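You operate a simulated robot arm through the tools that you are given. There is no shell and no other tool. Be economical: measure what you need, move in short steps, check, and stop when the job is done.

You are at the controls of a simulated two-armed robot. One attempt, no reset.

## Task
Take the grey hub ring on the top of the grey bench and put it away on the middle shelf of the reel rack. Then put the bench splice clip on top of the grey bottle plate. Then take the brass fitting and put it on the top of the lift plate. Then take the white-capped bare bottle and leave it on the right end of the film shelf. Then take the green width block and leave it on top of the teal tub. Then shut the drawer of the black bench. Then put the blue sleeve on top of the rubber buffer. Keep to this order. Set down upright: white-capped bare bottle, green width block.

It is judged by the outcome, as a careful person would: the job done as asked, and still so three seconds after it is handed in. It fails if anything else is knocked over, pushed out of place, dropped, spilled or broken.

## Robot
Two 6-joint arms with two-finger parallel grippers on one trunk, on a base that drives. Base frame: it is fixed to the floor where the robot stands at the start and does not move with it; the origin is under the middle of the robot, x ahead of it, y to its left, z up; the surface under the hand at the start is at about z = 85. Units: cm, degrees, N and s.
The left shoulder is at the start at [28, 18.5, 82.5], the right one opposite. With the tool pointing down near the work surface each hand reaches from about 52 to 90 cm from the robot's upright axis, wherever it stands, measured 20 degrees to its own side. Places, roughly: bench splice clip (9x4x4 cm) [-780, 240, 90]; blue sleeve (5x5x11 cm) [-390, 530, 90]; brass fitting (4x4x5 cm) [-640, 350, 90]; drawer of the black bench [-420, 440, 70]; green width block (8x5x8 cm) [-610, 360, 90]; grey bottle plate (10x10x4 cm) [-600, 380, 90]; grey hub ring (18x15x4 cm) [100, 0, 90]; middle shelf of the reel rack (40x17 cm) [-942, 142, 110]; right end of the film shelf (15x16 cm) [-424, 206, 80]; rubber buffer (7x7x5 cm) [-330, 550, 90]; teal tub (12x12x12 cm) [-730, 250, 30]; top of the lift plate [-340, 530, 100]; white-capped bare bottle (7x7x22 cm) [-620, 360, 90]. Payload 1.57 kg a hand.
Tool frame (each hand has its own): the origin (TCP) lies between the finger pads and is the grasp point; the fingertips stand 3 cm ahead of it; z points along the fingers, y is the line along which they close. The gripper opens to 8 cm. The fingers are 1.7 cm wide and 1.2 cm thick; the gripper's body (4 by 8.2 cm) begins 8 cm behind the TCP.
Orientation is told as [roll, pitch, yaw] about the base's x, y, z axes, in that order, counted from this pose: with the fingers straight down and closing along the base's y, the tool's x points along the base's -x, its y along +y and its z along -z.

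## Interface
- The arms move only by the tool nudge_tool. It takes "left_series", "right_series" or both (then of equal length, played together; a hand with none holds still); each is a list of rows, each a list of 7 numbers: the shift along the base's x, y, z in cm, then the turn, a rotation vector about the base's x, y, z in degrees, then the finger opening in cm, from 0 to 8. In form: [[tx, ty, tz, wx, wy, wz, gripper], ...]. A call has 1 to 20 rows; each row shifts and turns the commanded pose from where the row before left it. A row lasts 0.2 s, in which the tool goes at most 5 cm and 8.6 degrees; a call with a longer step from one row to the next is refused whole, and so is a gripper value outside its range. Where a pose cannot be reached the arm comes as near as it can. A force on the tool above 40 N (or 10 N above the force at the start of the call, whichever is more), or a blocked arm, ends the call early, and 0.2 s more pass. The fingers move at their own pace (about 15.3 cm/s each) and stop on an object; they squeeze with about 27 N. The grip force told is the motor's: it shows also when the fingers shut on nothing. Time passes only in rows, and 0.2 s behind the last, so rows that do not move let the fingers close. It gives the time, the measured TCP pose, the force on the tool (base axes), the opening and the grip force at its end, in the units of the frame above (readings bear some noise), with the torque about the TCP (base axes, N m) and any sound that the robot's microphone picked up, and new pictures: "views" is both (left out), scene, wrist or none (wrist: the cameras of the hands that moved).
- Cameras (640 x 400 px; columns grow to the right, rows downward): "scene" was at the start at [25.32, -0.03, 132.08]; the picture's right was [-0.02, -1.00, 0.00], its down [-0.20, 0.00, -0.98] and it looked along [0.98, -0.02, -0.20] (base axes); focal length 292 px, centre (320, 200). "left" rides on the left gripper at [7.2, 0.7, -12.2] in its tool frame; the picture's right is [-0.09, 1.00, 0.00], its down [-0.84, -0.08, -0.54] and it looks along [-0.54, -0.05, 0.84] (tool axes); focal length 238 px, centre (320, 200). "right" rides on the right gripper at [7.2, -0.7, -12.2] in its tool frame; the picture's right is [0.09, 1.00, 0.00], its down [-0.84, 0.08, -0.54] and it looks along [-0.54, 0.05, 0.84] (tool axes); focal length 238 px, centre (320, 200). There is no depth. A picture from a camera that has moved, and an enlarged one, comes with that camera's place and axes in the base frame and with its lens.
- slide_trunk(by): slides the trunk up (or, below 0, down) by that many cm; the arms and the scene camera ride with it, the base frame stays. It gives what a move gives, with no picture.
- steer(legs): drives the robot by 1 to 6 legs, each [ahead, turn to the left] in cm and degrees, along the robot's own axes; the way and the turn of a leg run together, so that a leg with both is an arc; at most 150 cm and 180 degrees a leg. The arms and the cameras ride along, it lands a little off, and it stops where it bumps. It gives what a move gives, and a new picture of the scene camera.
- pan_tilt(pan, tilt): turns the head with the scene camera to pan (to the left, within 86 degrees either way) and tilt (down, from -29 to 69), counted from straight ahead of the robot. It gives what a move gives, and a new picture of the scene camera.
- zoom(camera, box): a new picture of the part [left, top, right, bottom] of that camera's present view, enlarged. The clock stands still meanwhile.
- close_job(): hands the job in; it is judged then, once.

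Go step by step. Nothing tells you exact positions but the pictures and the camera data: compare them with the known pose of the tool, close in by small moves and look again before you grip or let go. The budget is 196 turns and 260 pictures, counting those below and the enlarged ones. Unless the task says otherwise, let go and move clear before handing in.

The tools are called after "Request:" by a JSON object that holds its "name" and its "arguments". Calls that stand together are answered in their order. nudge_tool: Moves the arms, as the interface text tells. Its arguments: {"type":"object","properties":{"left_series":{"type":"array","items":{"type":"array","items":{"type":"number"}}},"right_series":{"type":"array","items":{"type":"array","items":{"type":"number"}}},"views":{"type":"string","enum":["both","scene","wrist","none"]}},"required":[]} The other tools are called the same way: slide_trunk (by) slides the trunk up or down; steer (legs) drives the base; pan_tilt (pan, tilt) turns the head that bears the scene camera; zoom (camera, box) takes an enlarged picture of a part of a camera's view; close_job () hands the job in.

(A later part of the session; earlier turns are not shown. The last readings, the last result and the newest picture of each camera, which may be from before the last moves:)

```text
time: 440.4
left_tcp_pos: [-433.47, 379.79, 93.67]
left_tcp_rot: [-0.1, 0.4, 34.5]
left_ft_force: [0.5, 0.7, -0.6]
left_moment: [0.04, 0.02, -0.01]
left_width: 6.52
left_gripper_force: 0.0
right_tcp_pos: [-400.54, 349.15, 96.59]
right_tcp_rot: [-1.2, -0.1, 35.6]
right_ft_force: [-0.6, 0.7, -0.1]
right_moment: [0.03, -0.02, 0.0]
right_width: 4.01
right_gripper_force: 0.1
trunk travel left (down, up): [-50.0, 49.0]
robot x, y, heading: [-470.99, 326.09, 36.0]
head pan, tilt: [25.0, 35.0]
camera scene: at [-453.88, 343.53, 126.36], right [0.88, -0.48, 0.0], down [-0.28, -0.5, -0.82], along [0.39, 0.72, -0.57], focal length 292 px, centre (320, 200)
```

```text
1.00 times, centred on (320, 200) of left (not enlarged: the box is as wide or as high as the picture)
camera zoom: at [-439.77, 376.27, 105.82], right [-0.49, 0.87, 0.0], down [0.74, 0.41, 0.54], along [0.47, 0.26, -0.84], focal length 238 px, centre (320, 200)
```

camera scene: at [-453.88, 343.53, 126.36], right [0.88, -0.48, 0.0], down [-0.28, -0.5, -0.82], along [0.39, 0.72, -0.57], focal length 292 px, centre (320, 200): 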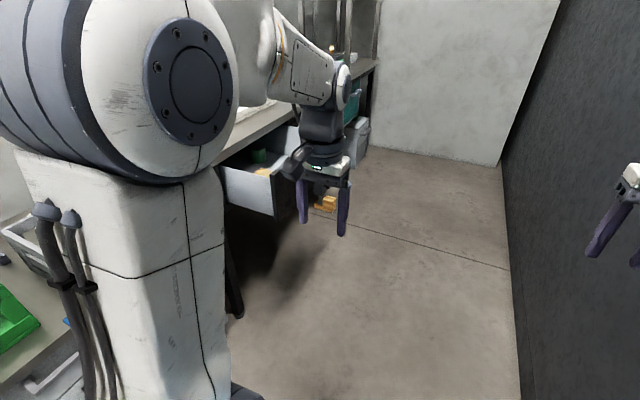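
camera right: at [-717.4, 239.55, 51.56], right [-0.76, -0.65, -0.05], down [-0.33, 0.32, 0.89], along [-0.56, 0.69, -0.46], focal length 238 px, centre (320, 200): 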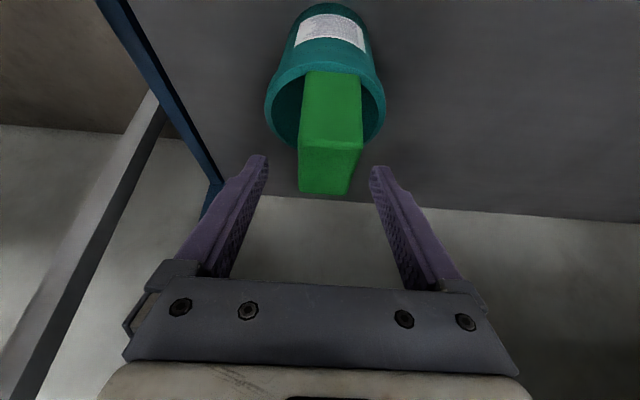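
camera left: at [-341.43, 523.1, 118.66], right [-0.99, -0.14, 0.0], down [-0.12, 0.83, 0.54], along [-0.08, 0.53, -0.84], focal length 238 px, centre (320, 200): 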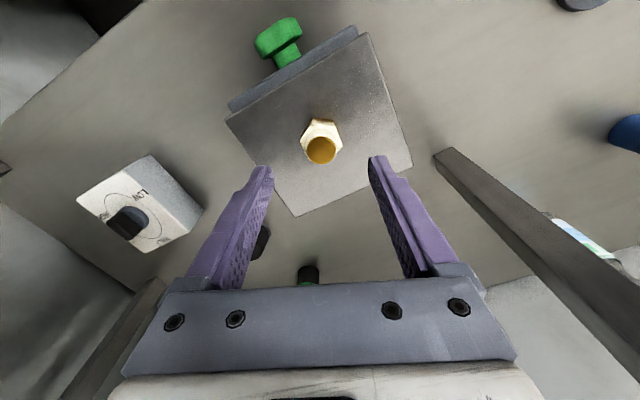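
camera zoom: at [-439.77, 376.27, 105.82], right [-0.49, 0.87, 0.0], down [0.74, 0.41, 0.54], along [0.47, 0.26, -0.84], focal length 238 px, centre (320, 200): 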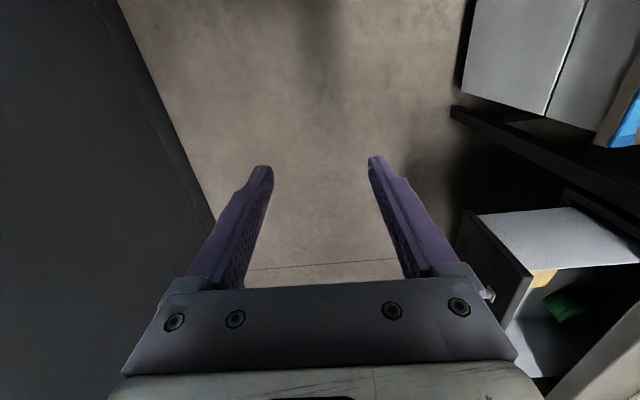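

The drawer front stands out to w≈590 (top z≈84, n≈48–96); the orange thing is on the floor under the bench, unrelated. I'll move up alongside so the left hand can push the drawer front sideways (toward the bench).

Request:
{"name": "steer", "arguments": {"legs": [[0, 8], [46, 0], [0, -8]]}}

Request:
{"name": "nudge_tool", "arguments": {"left_series": [[0, 0, 0, 0, 0, 0, 3], [0, 0, 0, 0, 0, 0, 0], [0, 0, 0, 0, 0, 0, 0]], "views": "both"}}

```text
time: 444.4
left_tcp_pos: [-400.01, 412.18, 93.47]
left_tcp_rot: [0.0, 0.4, 34.4]
left_ft_force: [0.3, -0.6, -0.1]
left_moment: [0.01, 0.0, 0.02]
left_width: 6.49
left_gripper_force: 0.1
right_tcp_pos: [-367.13, 381.67, 96.61]
right_tcp_rot: [-1.3, -0.1, 35.7]
right_ft_force: [0.4, 0.7, 0.9]
right_moment: [0.0, 0.0, 0.02]
right_width: 4.0
right_gripper_force: 0.0
trunk travel left (down, up): [-50.0, 49.0]
robot x, y, heading: [-437.81, 358.89, 36.5]
head pan, tilt: [25.0, 35.0]
camera scene: at [-420.38, 375.93, 126.35], right [0.88, -0.48, 0.0], down [-0.28, -0.5, -0.82], along [0.39, 0.72, -0.57], focal length 292 px, centre (320, 200)
```

scene: 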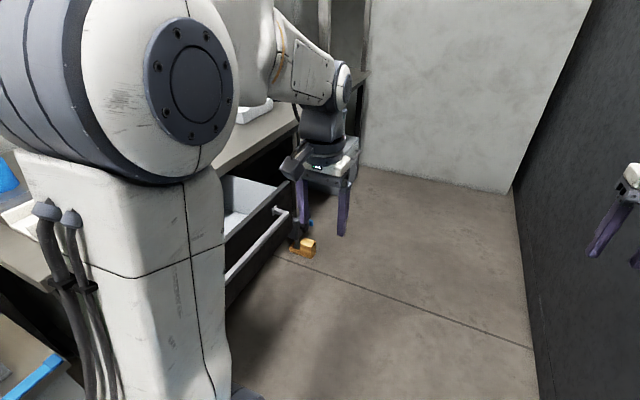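

```text
time: 445.2
left_tcp_pos: [-400.05, 412.1, 93.61]
left_tcp_rot: [0.0, 0.4, 34.4]
left_ft_force: [0.6, -0.5, 0.1]
left_moment: [0.01, 0.0, -0.01]
left_width: 0.02
left_gripper_force: 21.4
right_tcp_pos: [-367.1, 381.52, 96.59]
right_tcp_rot: [-1.2, 0.0, 35.6]
right_ft_force: [0.6, -0.6, -0.1]
right_moment: [-0.02, 0.03, -0.01]
right_width: 3.99
right_gripper_force: 0.1
trunk travel left (down, up): [-50.0, 49.0]
robot x, y, heading: [-437.44, 358.79, 36.3]
head pan, tilt: [25.0, 35.0]
camera scene: at [-420.37, 375.93, 126.35], right [0.88, -0.48, 0.0], down [-0.28, -0.5, -0.82], along [0.39, 0.72, -0.57], focal length 292 px, centre (320, 200)
camera left: at [-406.23, 408.66, 105.82], right [-0.49, 0.87, 0.0], down [0.74, 0.41, 0.54], along [0.47, 0.26, -0.84], focal length 238 px, centre (320, 200)
```

scene: 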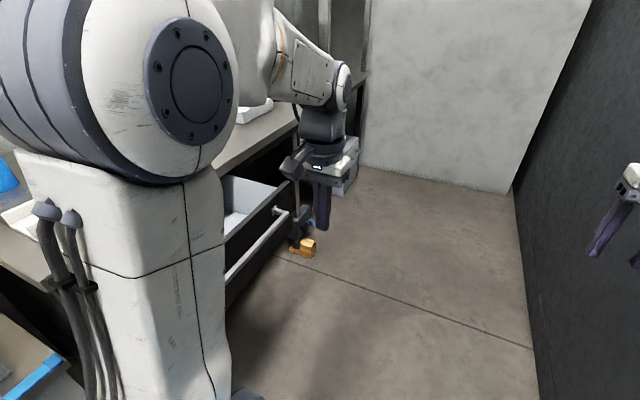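
left: 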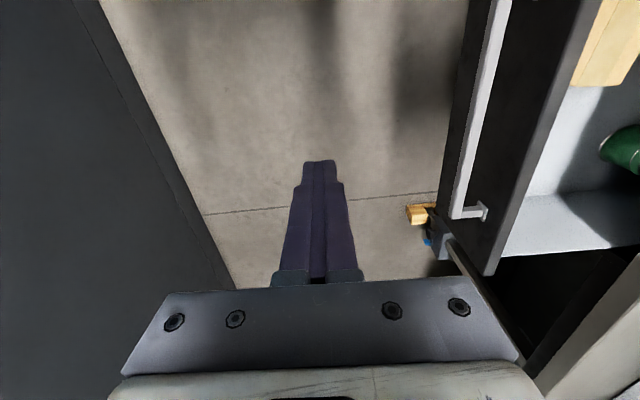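

Hand is level with the drawer's middle. Lowering it in front of the drawer face and then moving toward the bench.

Request:
{"name": "nudge_tool", "arguments": {"left_series": [[0, 0, -3.6, 0, 0, 0, 0], [0, 0, -3.6, 0, 0, 0, 0], [0, 0, -3.6, 0, 0, 0, 0], [0, 0, -3.6, 0, 0, 0, 0], [-1.5, 2.0, 0, 0, 0, 0, 0], [-1.5, 2.0, 0, 0, 0, 0, 0], [-1.5, 2.0, 0, 0, 0, 0, 0], [-1.5, 2.0, 0, 0, 0, 0, 0], [0, 0, 0, 0, 0, 0, 0]], "views": "both"}}

```text
time: 447.2
left_tcp_pos: [-406.31, 420.14, 79.22]
left_tcp_rot: [-0.1, 0.4, 34.5]
left_ft_force: [-0.1, 0.1, 0.1]
left_moment: [0.0, 0.0, 0.02]
left_width: 0.0
left_gripper_force: 21.1
right_tcp_pos: [-367.16, 381.63, 96.46]
right_tcp_rot: [-1.2, -0.1, 35.7]
right_ft_force: [-0.6, -0.6, 0.4]
right_moment: [0.03, 0.03, 0.0]
right_width: 4.0
right_gripper_force: 0.0
trunk travel left (down, up): [-50.0, 49.0]
robot x, y, heading: [-437.6, 358.52, 36.4]
head pan, tilt: [25.0, 35.0]
camera scene: at [-420.37, 375.93, 126.35], right [0.88, -0.48, 0.0], down [-0.28, -0.5, -0.82], along [0.39, 0.72, -0.57], focal length 292 px, centre (320, 200)
camera left: at [-412.53, 416.73, 91.36], right [-0.49, 0.87, 0.0], down [0.74, 0.41, 0.54], along [0.47, 0.26, -0.84], focal length 238 px, centre (320, 200)
```

scene: 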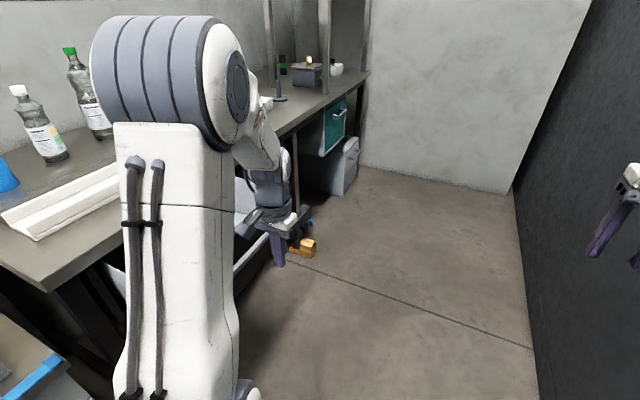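
left: 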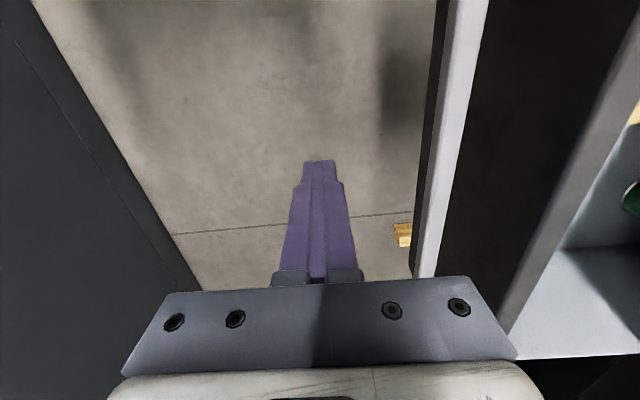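

To keep the gripper body away from the bench edge, I'll tilt the closed fingers sideways toward the drawer so the tips lead, then push.

Request:
{"name": "nudge_tool", "arguments": {"left_series": [[0.3, -0.4, -0.5, 6.4, 4.8, 0, 0], [0.3, -0.4, -0.5, 6.4, 4.8, 0, 0], [0, 0, -0.5, 6.4, 4.8, 0, 0], [0, 0, -0.5, 6.4, 4.8, 0, 0], [0, 0, 0, 6.4, 4.8, 0, 0], [0, 0, 0, 0, 0, 0, 0]], "views": "both"}}

```text
time: 448.6
left_tcp_pos: [-405.38, 419.21, 77.24]
left_tcp_rot: [40.0, 1.8, 35.3]
left_ft_force: [0.3, -0.3, 0.9]
left_moment: [0.04, 0.01, 0.04]
left_width: 0.02
left_gripper_force: 20.8
right_tcp_pos: [-367.07, 381.61, 96.62]
right_tcp_rot: [-1.2, -0.1, 35.6]
right_ft_force: [-0.4, 0.2, -0.8]
right_moment: [-0.04, 0.04, -0.01]
right_width: 3.98
right_gripper_force: 0.0
trunk travel left (down, up): [-50.0, 49.0]
robot x, y, heading: [-437.36, 358.39, 36.5]
head pan, tilt: [25.0, 35.0]
camera scene: at [-420.37, 375.93, 126.35], right [0.88, -0.48, 0.0], down [-0.28, -0.5, -0.82], along [0.39, 0.72, -0.57], focal length 292 px, centre (320, 200)
camera left: at [-406.82, 409.37, 87.16], right [-0.35, 0.69, 0.64], down [0.93, 0.16, 0.34], along [0.13, 0.71, -0.69], focal length 238 px, centre (320, 200)
```

scene: 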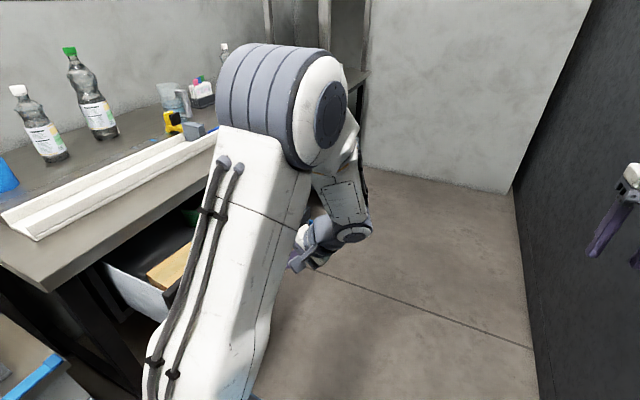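
left: 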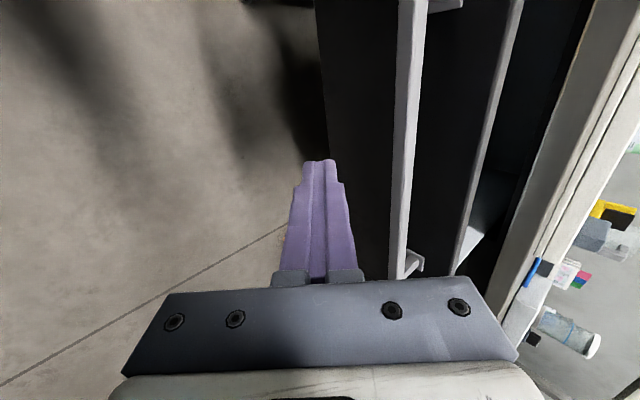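

Tips lead now, below the handle. Pushing toward the bench in steps.

Request:
{"name": "nudge_tool", "arguments": {"left_series": [[-1.2, 1.6, 0, 0, 0, 0, 0], [-1.2, 1.6, 0, 0, 0, 0, 0], [-1.2, 1.6, 0, 0, 0, 0, 0], [-1.2, 1.6, 0, 0, 0, 0, 0], [-1.2, 1.6, 0, 0, 0, 0, 0], [-1.2, 1.6, 0, 0, 0, 0, 0], [-1.2, 1.6, 0, 0, 0, 0, 0], [-1.2, 1.6, 0, 0, 0, 0, 0]], "views": "both"}}

```text
time: 450.4
left_tcp_pos: [-414.78, 432.13, 77.27]
left_tcp_rot: [40.0, 1.7, 35.3]
left_ft_force: [0.4, -0.4, 1.0]
left_moment: [0.0, -0.02, 0.03]
left_width: 0.02
left_gripper_force: 21.5
right_tcp_pos: [-367.13, 381.6, 96.61]
right_tcp_rot: [-1.2, -0.1, 35.6]
right_ft_force: [0.5, -0.8, -0.2]
right_moment: [0.01, 0.0, 0.0]
right_width: 3.98
right_gripper_force: 0.1
trunk travel left (down, up): [-50.0, 49.0]
robot x, y, heading: [-437.71, 358.83, 36.4]
head pan, tilt: [25.0, 35.0]
camera scene: at [-420.37, 375.92, 126.36], right [0.88, -0.48, 0.0], down [-0.28, -0.5, -0.82], along [0.39, 0.72, -0.57], focal length 292 px, centre (320, 200)
camera left: at [-416.22, 422.17, 87.16], right [-0.35, 0.69, 0.64], down [0.93, 0.16, 0.34], along [0.13, 0.71, -0.69], focal length 238 px, centre (320, 200)
```

scene: 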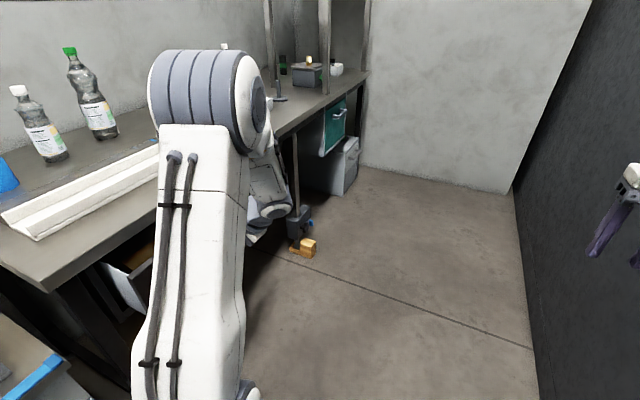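
left: 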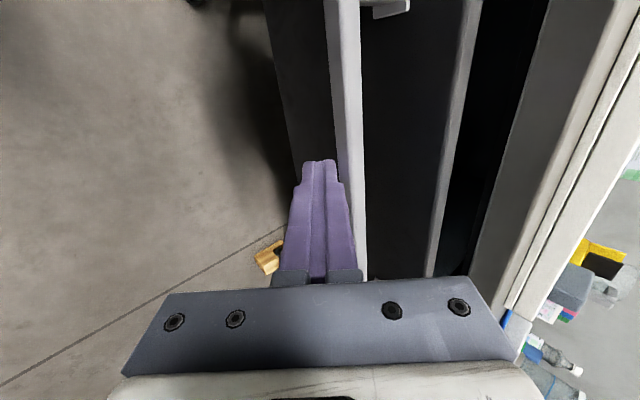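

The drawer is moving in with little force. Continuing.

Request:
{"name": "nudge_tool", "arguments": {"left_series": [[-0.9, 1.2, 0, 0, 0, 0, 0], [-0.9, 1.2, 0, 0, 0, 0, 0], [-0.9, 1.2, 0, 0, 0, 0, 0], [-0.9, 1.2, 0, 0, 0, 0, 0], [-0.9, 1.2, 0, 0, 0, 0, 0], [-0.9, 1.2, 0, 0, 0, 0, 0], [0, 0, 0, 0, 0, 0, 0]], "views": "both"}}

```text
time: 452.0
left_tcp_pos: [-420.61, 439.03, 77.22]
left_tcp_rot: [40.0, 1.9, 35.4]
left_ft_force: [-1.4, -2.0, -1.4]
left_moment: [-0.05, -0.03, 0.01]
left_width: 0.0
left_gripper_force: 21.8
right_tcp_pos: [-367.11, 381.66, 96.62]
right_tcp_rot: [-1.2, -0.1, 35.6]
right_ft_force: [0.0, 0.2, 0.1]
right_moment: [-0.03, 0.01, -0.01]
right_width: 4.0
right_gripper_force: 0.2
trunk travel left (down, up): [-50.0, 49.0]
robot x, y, heading: [-437.41, 358.62, 36.6]
head pan, tilt: [25.0, 35.0]
camera scene: at [-420.39, 375.93, 126.37], right [0.88, -0.48, 0.0], down [-0.28, -0.5, -0.82], along [0.39, 0.72, -0.57], focal length 292 px, centre (320, 200)
camera left: at [-421.9, 429.18, 87.23], right [-0.35, 0.69, 0.64], down [0.93, 0.16, 0.34], along [0.13, 0.71, -0.69], focal length 238 px, centre (320, 200)
```

scene: 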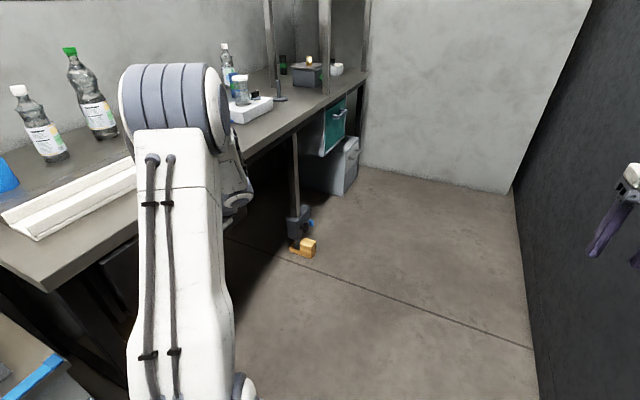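
left: 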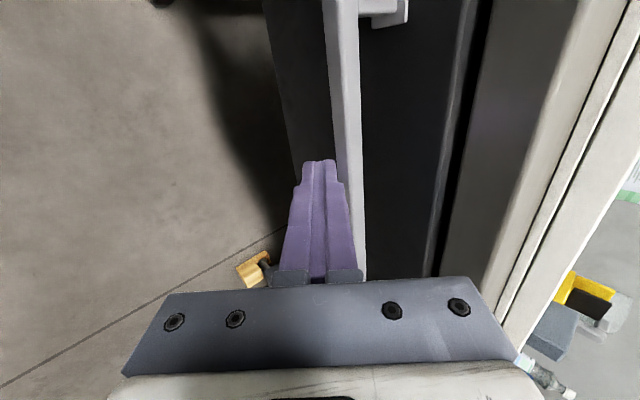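

Nearly shut; pushing until it stops.

Request:
{"name": "nudge_tool", "arguments": {"left_series": [[-0.6, 0.8, 0, 0, 0, 0, 0], [-0.6, 0.8, 0, 0, 0, 0, 0], [-0.6, 0.8, 0, 0, 0, 0, 0], [-0.6, 0.8, 0, 0, 0, 0, 0], [-0.6, 0.8, 0, 0, 0, 0, 0]], "views": "wrist"}}

```text
time: 452.7
left_tcp_pos: [-421.24, 440.63, 77.06]
left_tcp_rot: [39.3, 1.9, 35.2]
left_ft_force: [-0.4, 0.2, -0.3]
left_moment: [0.02, 0.0, 0.0]
left_width: 0.0
left_gripper_force: 20.6
right_tcp_pos: [-367.15, 381.38, 96.53]
right_tcp_rot: [-1.1, 0.0, 35.5]
right_ft_force: [1.1, 0.2, 0.7]
right_moment: [0.03, 0.03, 0.0]
right_width: 4.0
right_gripper_force: 0.0
trunk travel left (down, up): [-50.0, 49.0]
robot x, y, heading: [-437.29, 358.24, 36.2]
head pan, tilt: [25.0, 35.0]
stopped in row 3 (left hand): the force on the tool passed its limit at 48 N (the readings are from after the stop); the commanded pose is now the measured one
camera left: at [-422.72, 430.73, 87.08], right [-0.35, 0.7, 0.63], down [0.93, 0.16, 0.34], along [0.14, 0.7, -0.7], focal length 238 px, centre (320, 200)
```

left: 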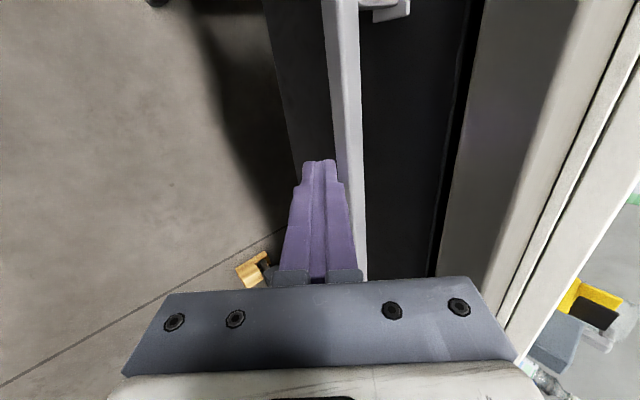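

Request:
{"name": "nudge_tool", "arguments": {"left_series": [[-0.3, 0.4, 0, 0, 0, 0, 0], [-0.3, 0.4, 0, 0, 0, 0, 0], [-0.3, 0.4, 0, 0, 0, 0, 0]], "views": "none"}}

Request:
{"name": "zoom", "arguments": {"camera": "left", "box": [320, 0, 560, 200]}}

```text
time: 453.3
left_tcp_pos: [-421.39, 440.71, 76.76]
left_tcp_rot: [38.9, 2.0, 35.0]
left_ft_force: [-0.3, 0.3, -0.1]
left_moment: [0.04, 0.02, -0.06]
left_width: 0.0
left_gripper_force: 21.7
right_tcp_pos: [-367.17, 381.44, 96.54]
right_tcp_rot: [-1.1, -0.1, 35.4]
right_ft_force: [0.7, -1.1, 0.5]
right_moment: [0.01, -0.01, -0.02]
right_width: 3.98
right_gripper_force: 0.1
trunk travel left (down, up): [-50.0, 49.0]
robot x, y, heading: [-437.78, 358.12, 35.8]
head pan, tilt: [25.0, 35.0]
stopped in row 2 (left hand): the force on the tool passed its limit at 48 N (the readings are from after the stop); the commanded pose is now the measured one
```

```text
2.00 times, centred on (440, 100) of left
camera zoom: at [-422.92, 431.06, 86.86], right [-0.35, 0.7, 0.62], down [0.93, 0.16, 0.34], along [0.14, 0.69, -0.71], focal length 477 px, centre (80, 400)
```

zoom: 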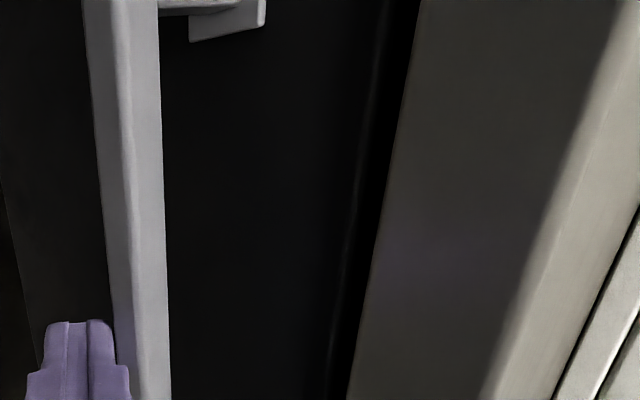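

It's against a hard stop. Withdrawing the hand and viewing the drawer to verify it's shut.

Request:
{"name": "nudge_tool", "arguments": {"left_series": [[1.2, -1.6, 0, 0, 0, 0, 0], [2.4, -3.2, 0, 0, 0, 0, 0], [2.4, -3.2, 0, -6.4, -4.8, 0, 0], [2.4, -3.2, 2, -6.4, -4.8, 0, 0], [1.8, -2.4, 3, -6.4, -4.8, 0, 0], [1.2, -1.6, 4, -6.4, -4.8, 0, 0], [0.6, -0.8, 4, -5.5, -4.1, 0, 0], [0, 0, 4, 0, 0, 0, 0]], "views": "none"}}

Request:
{"name": "steer", "arguments": {"legs": [[-45, 0]]}}

Request:
{"name": "zoom", "arguments": {"camera": "scene", "box": [180, 100, 420, 280]}}

```text
time: 455.1
left_tcp_pos: [-409.29, 424.97, 93.54]
left_tcp_rot: [-0.2, 0.4, 34.0]
left_ft_force: [-0.7, 0.2, 0.4]
left_moment: [-0.03, 0.01, 0.01]
left_width: 0.02
left_gripper_force: 21.7
right_tcp_pos: [-367.0, 381.33, 96.52]
right_tcp_rot: [-1.2, 0.0, 35.5]
right_ft_force: [-0.1, 0.1, 0.0]
right_moment: [-0.04, 0.0, -0.02]
right_width: 4.0
right_gripper_force: 0.0
trunk travel left (down, up): [-50.0, 49.0]
robot x, y, heading: [-437.57, 358.54, 36.0]
head pan, tilt: [25.0, 35.0]
```

```text
time: 457.8
left_tcp_pos: [-445.45, 398.44, 93.61]
left_tcp_rot: [0.1, 0.4, 33.8]
left_ft_force: [-0.4, -0.9, -0.3]
left_moment: [0.01, -0.03, 0.02]
left_width: 0.01
left_gripper_force: 21.2
right_tcp_pos: [-403.45, 354.61, 96.67]
right_tcp_rot: [-1.1, 0.0, 35.2]
right_ft_force: [0.1, 0.9, 0.6]
right_moment: [-0.02, 0.02, 0.01]
right_width: 4.0
right_gripper_force: 0.0
trunk travel left (down, up): [-50.0, 49.0]
robot x, y, heading: [-473.99, 332.23, 35.6]
head pan, tilt: [25.0, 35.0]
camera scene: at [-456.7, 349.37, 126.35], right [0.87, -0.49, 0.0], down [-0.28, -0.5, -0.82], along [0.4, 0.71, -0.57], focal length 292 px, centre (320, 200)
```

scene: 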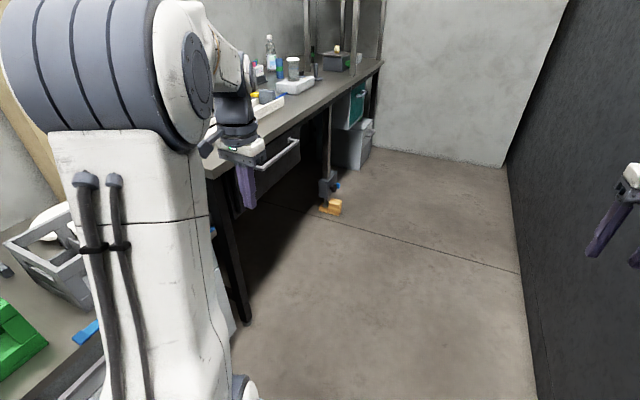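

```text
2.22 times, centred on (300, 190) of scene
camera zoom: at [-456.7, 349.37, 126.35], right [0.87, -0.49, 0.0], down [-0.28, -0.5, -0.82], along [0.4, 0.71, -0.57], focal length 648 px, centre (364, 222)
```

zoom: 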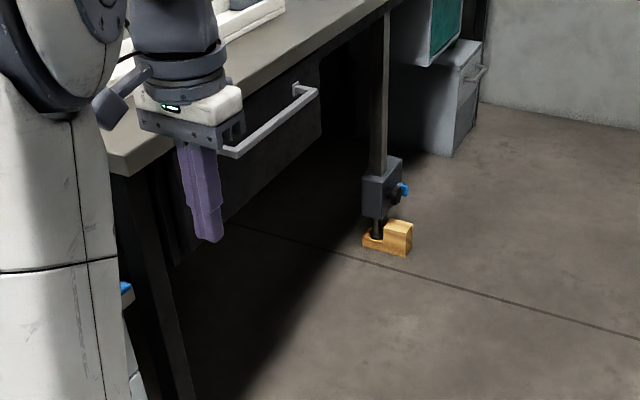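

The drawer is shut flush. Now for the sleeve: raise the trunk a bit, tuck both hands in, and drive up to beside the locker.

Request:
{"name": "slide_trunk", "arguments": {"by": 17}}

Request:
{"name": "nudge_tool", "arguments": {"left_series": [[-0.6, -3.9, 0, 0, 0, 0, 2], [-0.6, -3.9, 0, 0, 0, 0, 4], [-0.6, -3.9, 0, 0, 0, 0, 4], [-0.5, -3.9, 0, 0, 0, 0, 4], [-0.5, -3.9, 0, 0, 0, 0, 4]], "right_series": [[-3.1, -0.8, 0, 0, 0, 0, 7], [-3.1, -0.8, 0, 0, 0, 0, 7], [-3.1, -0.8, 0, 0, 0, 0, 7], [-3.1, -0.9, 0, 0, 0, 0, 7], [-3.1, -0.9, 0, 0, 0, 0, 7]], "views": "none"}}

Request:
{"name": "steer", "arguments": {"legs": [[0, 1.3], [100, 0], [69, 0], [0, 90]]}}

Request:
{"name": "pan_tilt", "arguments": {"pan": -5, "tilt": 32}}

```text
time: 459.7
left_tcp_pos: [-445.47, 398.4, 110.65]
left_tcp_rot: [0.0, 0.5, 33.8]
left_ft_force: [-0.5, -1.2, -0.4]
left_moment: [0.02, -0.02, 0.0]
left_width: 0.02
left_gripper_force: 21.4
right_tcp_pos: [-403.47, 354.69, 113.6]
right_tcp_rot: [-1.2, 0.1, 35.1]
right_ft_force: [-0.2, 0.4, 0.3]
right_moment: [0.02, 0.02, 0.0]
right_width: 4.02
right_gripper_force: 0.1
trunk travel left (down, up): [-67.0, 32.0]
robot x, y, heading: [-473.75, 332.28, 36.1]
head pan, tilt: [25.0, 35.0]
```

```text
time: 460.9
left_tcp_pos: [-447.47, 379.53, 110.84]
left_tcp_rot: [-0.1, 0.7, 33.8]
left_ft_force: [-0.6, 0.3, -1.2]
left_moment: [-0.01, 0.01, -0.02]
left_width: 3.96
left_gripper_force: 0.0
left hand out of reach, approached as far as the arm can: row 5
right_tcp_pos: [-418.94, 350.36, 113.44]
right_tcp_rot: [-1.2, 0.0, 35.1]
right_ft_force: [0.9, 0.4, 0.1]
right_moment: [0.0, 0.06, -0.02]
right_width: 7.01
right_gripper_force: 0.1
trunk travel left (down, up): [-67.0, 32.0]
robot x, y, heading: [-473.92, 332.19, 35.8]
head pan, tilt: [25.0, 35.0]
```

```text
time: 473.9
left_tcp_pos: [-387.24, 459.64, 110.88]
left_tcp_rot: [-0.1, 0.7, 128.0]
left_ft_force: [1.0, -0.7, 0.3]
left_moment: [-0.03, 0.01, -0.02]
left_width: 4.01
left_gripper_force: 0.1
right_tcp_pos: [-360.28, 490.25, 113.37]
right_tcp_rot: [-1.2, -0.1, 129.3]
right_ft_force: [0.1, 0.6, -0.8]
right_moment: [-0.02, 0.03, 0.04]
right_width: 6.97
right_gripper_force: 0.0
trunk travel left (down, up): [-67.0, 32.0]
robot x, y, heading: [-338.05, 436.87, 130.0]
head pan, tilt: [25.0, 35.0]
camera scene: at [-356.29, 452.79, 143.35], right [0.42, 0.91, 0.0], down [0.52, -0.24, -0.82], along [-0.74, 0.35, -0.57], focal length 292 px, centre (320, 200)
```

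scene: 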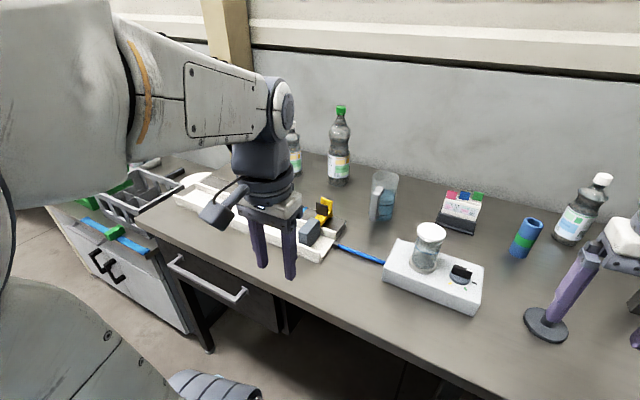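

```text
time: 474.8
left_tcp_pos: [-387.37, 459.71, 110.86]
left_tcp_rot: [0.0, 0.7, 128.0]
left_ft_force: [0.5, 0.7, 0.2]
left_moment: [0.0, -0.01, 0.01]
left_width: 3.99
left_gripper_force: 0.1
right_tcp_pos: [-360.19, 490.22, 113.47]
right_tcp_rot: [-1.2, 0.0, 129.3]
right_ft_force: [-0.4, 0.1, -0.2]
right_moment: [-0.04, 0.0, 0.01]
right_width: 6.98
right_gripper_force: 0.1
trunk travel left (down, up): [-67.0, 32.0]
robot x, y, heading: [-338.04, 436.62, 129.8]
head pan, tilt: [-5.0, 32.0]
camera scene: at [-353.45, 456.4, 143.82], right [0.82, 0.57, 0.0], down [0.3, -0.43, -0.85], along [-0.49, 0.69, -0.53], focal length 292 px, centre (320, 200)
```

scene: 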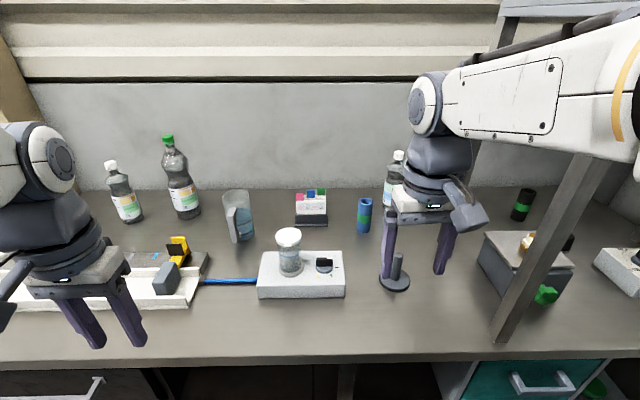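

The sleeve (blue with green band) is at about [-386, 526]. Squaring up and moving 16 cm forward.

Request:
{"name": "steer", "arguments": {"legs": [[0, -2.8], [16, 0]]}}

Request:
{"name": "zoom", "arguments": {"camera": "right", "box": [0, 0, 640, 400]}}

```text
time: 476.7
left_tcp_pos: [-395.76, 475.3, 110.83]
left_tcp_rot: [0.0, 0.6, 124.9]
left_ft_force: [0.2, -0.4, 0.0]
left_moment: [0.01, 0.0, 0.03]
left_width: 3.97
left_gripper_force: 0.1
right_tcp_pos: [-367.22, 504.4, 113.42]
right_tcp_rot: [-1.3, -0.2, 126.3]
right_ft_force: [-0.5, 0.0, 0.2]
right_moment: [0.05, 0.01, 0.0]
right_width: 7.0
right_gripper_force: 0.1
trunk travel left (down, up): [-67.0, 32.0]
robot x, y, heading: [-348.03, 450.0, 126.9]
head pan, tilt: [-5.0, 32.0]
camera scene: at [-362.19, 470.22, 143.83], right [0.85, 0.53, 0.0], down [0.28, -0.45, -0.85], along [-0.45, 0.72, -0.53], focal length 292 px, centre (320, 200)
```

scene: 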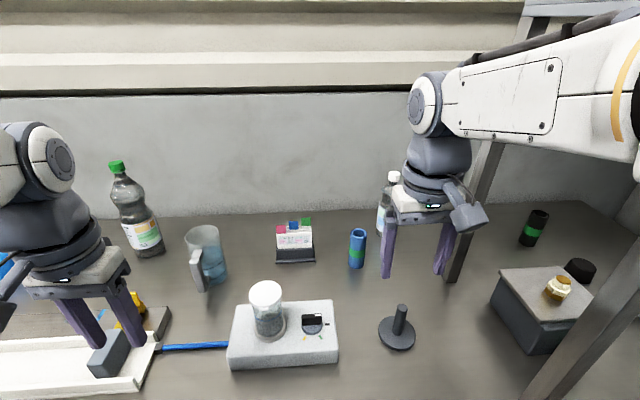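

```text
1.00 times, centred on (320, 200) of right (not enlarged: the box is as wide or as high as the picture)
camera zoom: at [-362.69, 498.81, 125.64], right [-0.75, -0.66, -0.02], down [-0.57, 0.62, 0.54], along [-0.35, 0.42, -0.84], focal length 238 px, centre (320, 200)
```

zoom: 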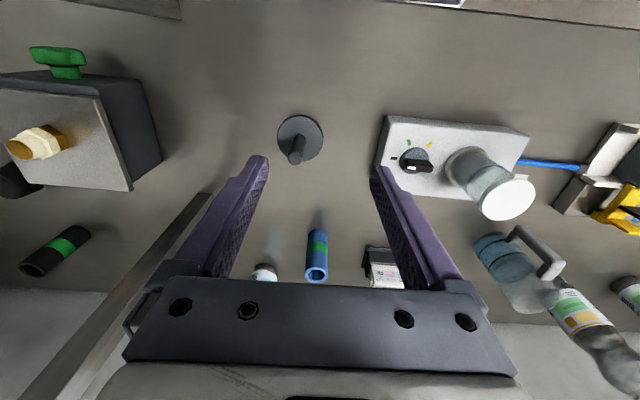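

Sleeve resolves to [-384.1, 524.8], z 86.4–97.4. Moving above it.

Request:
{"name": "nudge_tool", "arguments": {"right_series": [[-2.8, 3.4, 0, 0.9, -1.1, 0, 7.5], [-2.8, 3.4, 0, 0, 0, 0, 7.5], [-2.8, 3.4, 0, 0, 0, 0, 7.5], [-2.8, 3.4, 0, 0, 0, 0, 7.5], [-2.8, 3.4, -1, 0, 0, 0, 7.5], [-2.8, 3.4, -2, 0, 0, 0, 7.5], [0, 0, -2, 0, 0, 0, 7.5], [0, 0, 0, 0, 0, 0, 7.5]], "views": "both"}}

```text
time: 478.5
left_tcp_pos: [-395.84, 475.36, 110.83]
left_tcp_rot: [0.0, 0.7, 125.0]
left_ft_force: [-0.4, 0.8, 0.1]
left_moment: [-0.01, -0.02, 0.01]
left_width: 3.99
left_gripper_force: 0.1
right_tcp_pos: [-383.83, 524.79, 108.35]
right_tcp_rot: [-2.6, -0.1, 126.1]
right_ft_force: [0.2, 0.5, -0.5]
right_moment: [-0.03, 0.0, 0.03]
right_width: 7.51
right_gripper_force: 0.1
trunk travel left (down, up): [-67.0, 32.0]
robot x, y, heading: [-347.92, 449.77, 127.0]
head pan, tilt: [-5.0, 32.0]
camera scene: at [-362.22, 470.26, 143.82], right [0.85, 0.53, 0.0], down [0.28, -0.45, -0.85], along [-0.45, 0.72, -0.53], focal length 292 px, centre (320, 200)
camera right: at [-379.8, 519.05, 120.53], right [-0.75, -0.66, -0.04], down [-0.58, 0.61, 0.54], along [-0.33, 0.43, -0.84], focal length 238 px, centre (320, 200)
```

scene: 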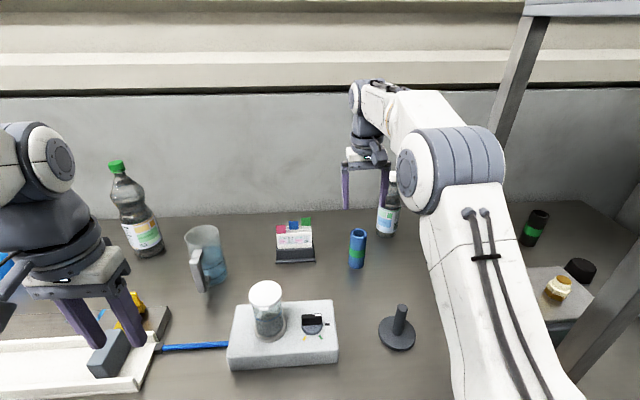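
right: 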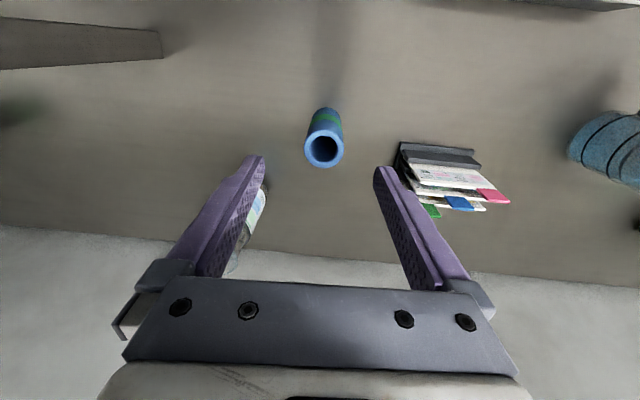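

Request:
{"name": "nudge_tool", "arguments": {"right_series": [[-0.4, 0.4, -2, -1.5, 2.1, 0, 7.5], [-0.3, 0.4, -4, 0, 0, 0, 7.5], [0, 0, -4, 0, 0, 0, 7.5], [0, 0, -3.5, 0, 0, 0, 7.5], [0, 0, 0, 0, 0, 0, 7.5]], "views": "wrist"}}

```text
time: 479.7
left_tcp_pos: [-395.9, 475.31, 110.76]
left_tcp_rot: [0.0, 0.5, 124.8]
left_ft_force: [-1.1, 0.1, 0.7]
left_moment: [0.0, -0.01, 0.02]
left_width: 3.99
left_gripper_force: 0.1
right_tcp_pos: [-384.78, 525.47, 94.97]
right_tcp_rot: [0.0, -0.2, 126.2]
right_ft_force: [0.4, 0.2, 0.1]
right_moment: [0.0, 0.0, 0.03]
right_width: 7.51
right_gripper_force: 0.0
trunk travel left (down, up): [-67.0, 32.0]
robot x, y, heading: [-348.32, 449.74, 126.9]
head pan, tilt: [-5.0, 32.0]
camera right: at [-380.04, 520.03, 107.12], right [-0.75, -0.66, 0.0], down [-0.56, 0.63, 0.54], along [-0.36, 0.41, -0.84], focal length 238 px, centre (320, 200)
```

right: 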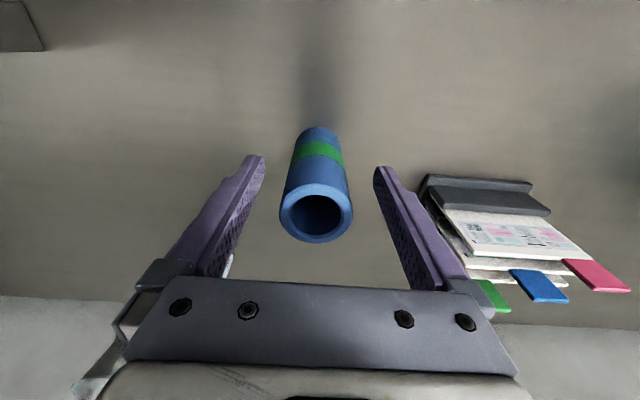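

Sleeve is between the fingers. Closing and lifting.

Request:
{"name": "nudge_tool", "arguments": {"right_series": [[0, 0, 0, 0, 0, 0, 0], [0, 0, 0, 0, 0, 0, 0], [0, 0, 0, 0, 0, 0, 0], [0, 0, 1, 0, 0, 0, 0], [0, 0, 2, 0, 0, 0, 0], [0, 0, 3, 0, 0, 0, 0], [0, 0, 4, 0, 0, 0, 0], [0, 0, 4, 0, 0, 0, 0], [0, 0, 0, 0, 0, 0, 0]], "views": "wrist"}}

```text
time: 481.7
left_tcp_pos: [-395.75, 475.38, 110.92]
left_tcp_rot: [0.0, 0.7, 124.9]
left_ft_force: [0.5, 0.0, -0.5]
left_moment: [0.02, 0.01, 0.0]
left_width: 3.98
left_gripper_force: 0.1
right_tcp_pos: [-384.71, 525.59, 108.71]
right_tcp_rot: [0.0, -0.2, 126.3]
right_ft_force: [-0.3, -0.4, -0.8]
right_moment: [-0.01, -0.02, 0.0]
right_width: 4.07
right_gripper_force: 27.1
trunk travel left (down, up): [-67.0, 32.0]
robot x, y, heading: [-347.9, 449.94, 126.9]
head pan, tilt: [-5.0, 32.0]
camera right: at [-380.03, 520.06, 120.9], right [-0.75, -0.66, 0.0], down [-0.56, 0.63, 0.54], along [-0.36, 0.41, -0.84], focal length 238 px, centre (320, 200)
```

right: 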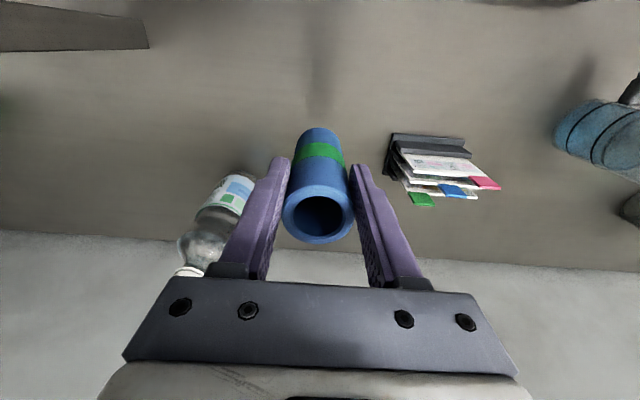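

Sleeve held. Raising it a little, pulling the hand in, then shifting the base to stand before the locker.

Request:
{"name": "nudge_tool", "arguments": {"right_series": [[0, 0, 2.5, 0, 0, 0, 0], [0, 0, 2.5, 0, 0, 0, 0], [2.25, -3, 0, 0, 0, 0, 0], [2.25, -3, 0, 0, 0, 0, 0], [2.25, -3, 0, 0, 0, 0, 0], [2.25, -3, 0, 0, 0, 0, 0], [2.25, -3, 0, 0, 0, 0, 0], [2.25, -3, 0, 0, 0, 0, 0], [2.25, -3, 0, 0, 0, 0, 0], [2.25, -3, 0, 0, 0, 0, 0]], "views": "none"}}

Request:
{"name": "steer", "arguments": {"legs": [[-21, 0], [0, -90], [57, 0], [0, 80]]}}

```text
time: 483.9
left_tcp_pos: [-395.84, 475.36, 110.83]
left_tcp_rot: [-0.1, 0.6, 124.9]
left_ft_force: [0.0, 0.6, 0.1]
left_moment: [0.01, 0.0, 0.01]
left_width: 4.0
left_gripper_force: 0.1
right_tcp_pos: [-366.71, 501.59, 114.13]
right_tcp_rot: [0.0, -0.2, 126.2]
right_ft_force: [0.0, 0.8, -1.3]
right_moment: [-0.06, -0.02, 0.04]
right_width: 4.02
right_gripper_force: 26.9
trunk travel left (down, up): [-67.0, 32.0]
robot x, y, heading: [-347.61, 450.05, 127.0]
head pan, tilt: [-5.0, 32.0]
```

```text
time: 495.7
left_tcp_pos: [-331.71, 500.93, 110.84]
left_tcp_rot: [0.0, 0.6, 115.1]
left_ft_force: [-0.1, -0.4, 0.1]
left_moment: [0.0, -0.01, 0.02]
left_width: 4.0
left_gripper_force: 0.0
right_tcp_pos: [-298.62, 521.82, 114.2]
right_tcp_rot: [-0.1, -0.2, 116.3]
right_ft_force: [0.4, -0.3, -1.3]
right_moment: [-0.02, -0.07, -0.03]
right_width: 3.95
right_gripper_force: 27.3
trunk travel left (down, up): [-67.0, 32.0]
robot x, y, heading: [-288.69, 467.34, 116.9]
head pan, tilt: [-5.0, 32.0]
camera scene: at [-299.52, 490.2, 143.82], right [0.93, 0.38, 0.0], down [0.2, -0.49, -0.85], along [-0.32, 0.79, -0.53], focal length 292 px, centre (320, 200)
```

scene: 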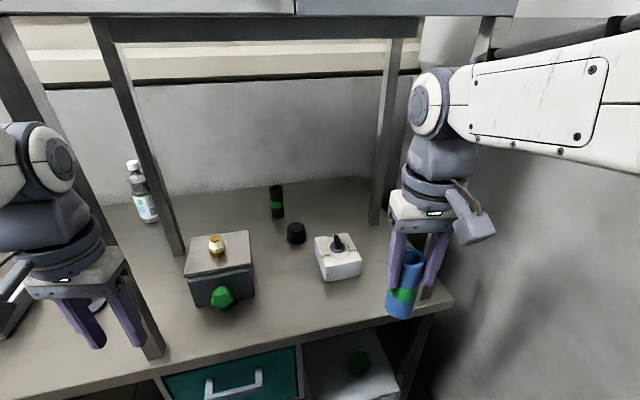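

The buffer is straight ahead at [-332.4, 552.2]. I'll shift the left hand clear of the locker leg, then drive in 16 cm.

Request:
{"name": "nudge_tool", "arguments": {"left_series": [[2.7, 1.4, 0, 0, 0, 0, 4], [2.7, 1.4, 0, 0, 0, 0, 4], [2.7, 1.4, 0, 0, 0, 0, 4]], "views": "none"}}

Request:
{"name": "steer", "arguments": {"legs": [[16, 0]]}}

Request:
{"name": "zoom", "arguments": {"camera": "right", "box": [0, 0, 640, 400]}}

```text
time: 496.5
left_tcp_pos: [-323.8, 505.37, 110.79]
left_tcp_rot: [0.1, 0.5, 115.0]
left_ft_force: [0.6, 0.2, -0.1]
left_moment: [0.03, 0.02, -0.01]
left_width: 3.99
left_gripper_force: 0.0
left hand out of reach, approached as far as the arm can: row 2
right_tcp_pos: [-298.63, 521.8, 114.1]
right_tcp_rot: [0.2, -0.3, 116.3]
right_ft_force: [-0.3, -0.2, -1.6]
right_moment: [-0.01, 0.0, -0.01]
right_width: 3.94
right_gripper_force: 27.2
trunk travel left (down, up): [-67.0, 32.0]
robot x, y, heading: [-288.76, 467.67, 117.4]
head pan, tilt: [-5.0, 32.0]
```

```text
time: 497.9
left_tcp_pos: [-331.19, 519.58, 110.85]
left_tcp_rot: [0.0, 0.5, 115.1]
left_ft_force: [0.3, -0.3, 0.4]
left_moment: [0.01, 0.03, -0.02]
left_width: 3.96
left_gripper_force: 0.0
right_tcp_pos: [-306.13, 536.2, 114.17]
right_tcp_rot: [0.0, -0.1, 116.5]
right_ft_force: [0.0, -0.5, -1.1]
right_moment: [-0.01, 0.02, 0.01]
right_width: 3.94
right_gripper_force: 26.6
trunk travel left (down, up): [-67.0, 32.0]
robot x, y, heading: [-296.44, 481.95, 117.3]
head pan, tilt: [-5.0, 32.0]
camera scene: at [-306.97, 504.57, 143.83], right [0.93, 0.38, 0.0], down [0.2, -0.49, -0.85], along [-0.32, 0.79, -0.53], focal length 292 px, centre (320, 200)
```

scene: 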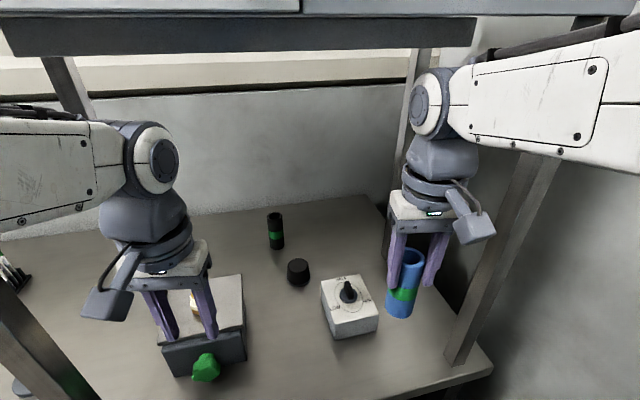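

```text
1.00 times, centred on (320, 200) of right (not enlarged: the box is as wide or as high as the picture)
camera zoom: at [-302.45, 530.06, 126.31], right [-0.85, -0.53, 0.0], down [-0.44, 0.71, 0.54], along [-0.29, 0.46, -0.84], focal length 238 px, centre (320, 200)
```

zoom: 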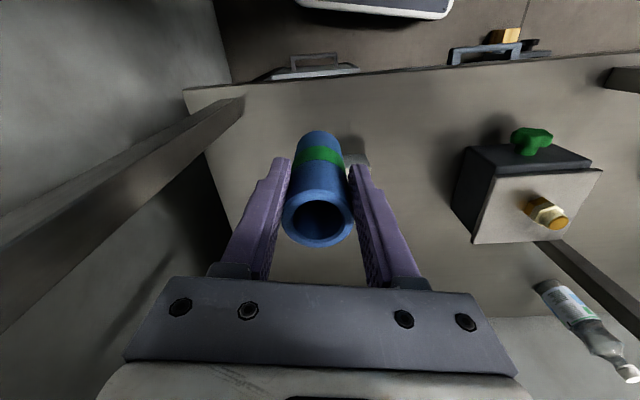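

Buffer confirmed at [-332.2, 552]. Taking the sleeve around the white knob box, low enough for the wrist to pass under the locker.

Request:
{"name": "nudge_tool", "arguments": {"right_series": [[-4, -0.75, -1.25, 0, 0, 0, 0], [-4, -0.75, -1.25, 0, 0, 0, 0], [-4, -0.75, -1.25, 0, 0, 0, 0], [-4, -0.75, -1.25, 0, 0, 0, 0], [-2.05, 3.8, 0, 0, 0, 0, 0], [-2.05, 3.8, 0, 0, 0, 0, 0], [-2.05, 3.8, 0, 0, 0, 0, 0], [-2.05, 3.8, 0, 0, 0, 0, 0], [0, 0, 0, 0, 0, 0, 0]], "views": "both"}}

```text
time: 499.9
left_tcp_pos: [-331.34, 519.57, 110.77]
left_tcp_rot: [0.0, 0.6, 115.2]
left_ft_force: [0.3, -0.6, 0.0]
left_moment: [0.0, -0.01, -0.02]
left_width: 3.99
left_gripper_force: 0.1
right_tcp_pos: [-330.54, 548.63, 109.03]
right_tcp_rot: [0.0, -0.2, 116.5]
right_ft_force: [0.4, 0.5, -0.4]
right_moment: [-0.01, 0.0, 0.01]
right_width: 3.93
right_gripper_force: 26.9
trunk travel left (down, up): [-67.0, 32.0]
robot x, y, heading: [-296.09, 481.64, 117.3]
head pan, tilt: [-5.0, 32.0]
camera scene: at [-307.01, 504.63, 143.81], right [0.93, 0.38, 0.0], down [0.2, -0.49, -0.85], along [-0.32, 0.79, -0.53], focal length 292 px, centre (320, 200)
camera right: at [-326.76, 542.38, 121.13], right [-0.85, -0.53, 0.0], down [-0.44, 0.71, 0.54], along [-0.29, 0.46, -0.84], focal length 238 px, centre (320, 200)
```

scene: 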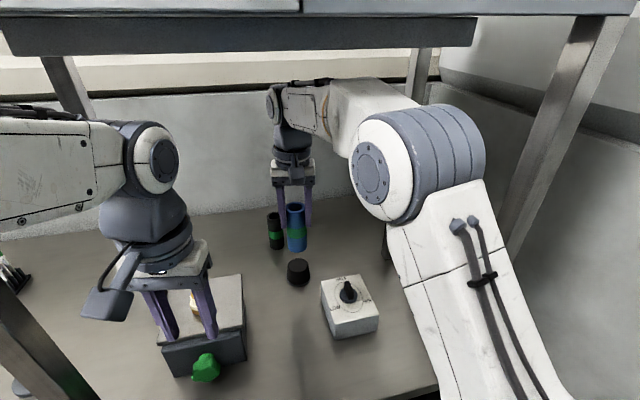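
right: 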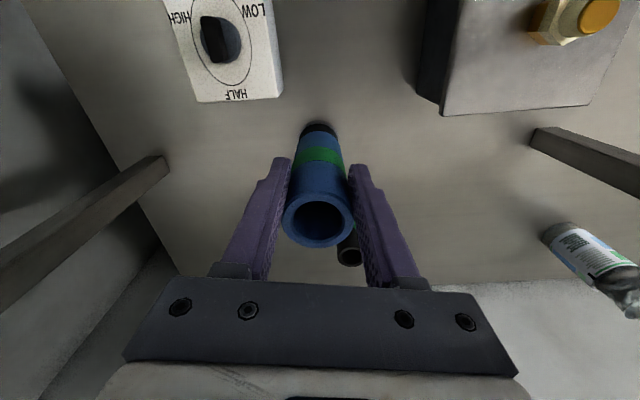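

Request:
{"name": "nudge_tool", "arguments": {"right_series": [[-0.85, 1.7, 0, 0, 0, 0, 0], [-0.85, 1.7, 0, 0, 0, 0, 0], [0, 0, -2.5, 0, 0, 0, 0], [0, 0, -2.5, 0, 0, 0, 0], [0, 0, 0, 0, 0, 0, 0]], "views": "both"}}

Request:
{"name": "zoom", "arguments": {"camera": "scene", "box": [230, 170, 370, 300]}}

```text
time: 501.1
left_tcp_pos: [-331.27, 519.65, 110.84]
left_tcp_rot: [0.0, 0.6, 115.2]
left_ft_force: [0.8, 0.7, -1.1]
left_moment: [-0.05, 0.01, 0.0]
left_width: 3.98
left_gripper_force: 0.0
right_tcp_pos: [-332.31, 551.83, 104.22]
right_tcp_rot: [0.0, -0.2, 116.5]
right_ft_force: [-0.1, 0.1, -1.1]
right_moment: [-0.04, -0.07, 0.01]
right_width: 3.91
right_gripper_force: 27.0
trunk travel left (down, up): [-67.0, 32.0]
robot x, y, heading: [-296.22, 481.81, 117.1]
head pan, tilt: [-5.0, 32.0]
camera scene: at [-306.99, 504.61, 143.82], right [0.93, 0.38, 0.0], down [0.2, -0.49, -0.85], along [-0.32, 0.79, -0.53], focal length 292 px, centre (320, 200)
camera right: at [-328.6, 545.57, 116.28], right [-0.85, -0.53, 0.0], down [-0.44, 0.71, 0.54], along [-0.29, 0.46, -0.84], focal length 238 px, centre (320, 200)
```

scene: 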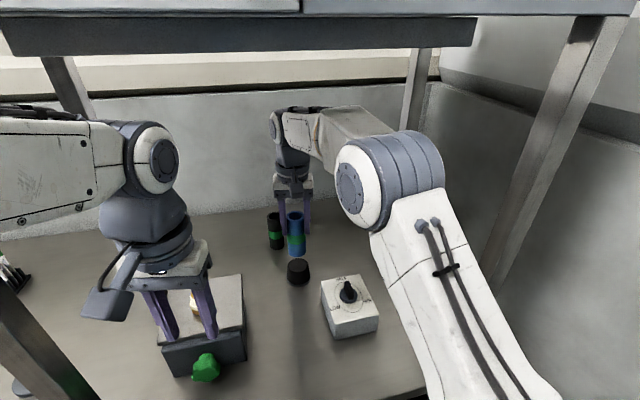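
right: 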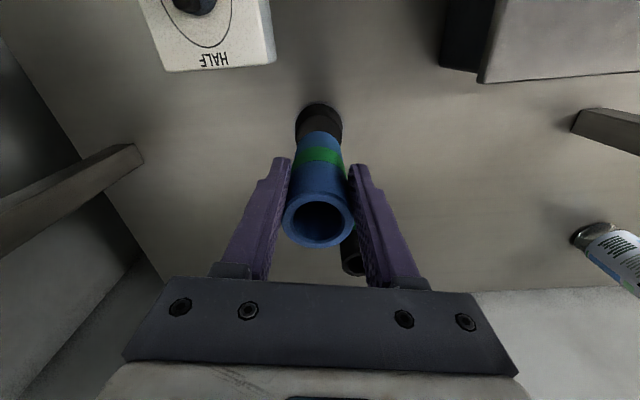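

```text
3.08 times, centred on (300, 235) of scene
camera zoom: at [-306.99, 504.61, 143.82], right [0.93, 0.38, 0.0], down [0.2, -0.49, -0.85], along [-0.32, 0.79, -0.53], focal length 897 px, centre (382, 92)
```

zoom: 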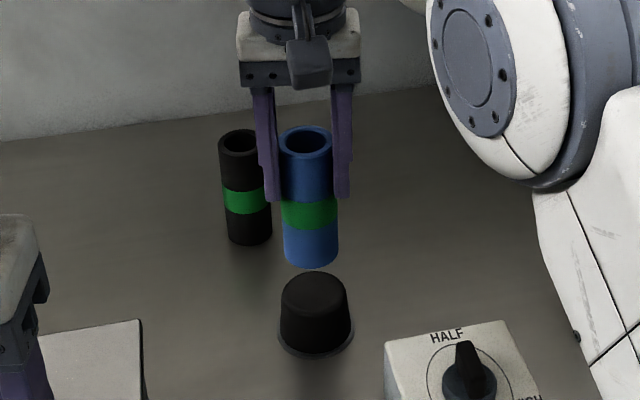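

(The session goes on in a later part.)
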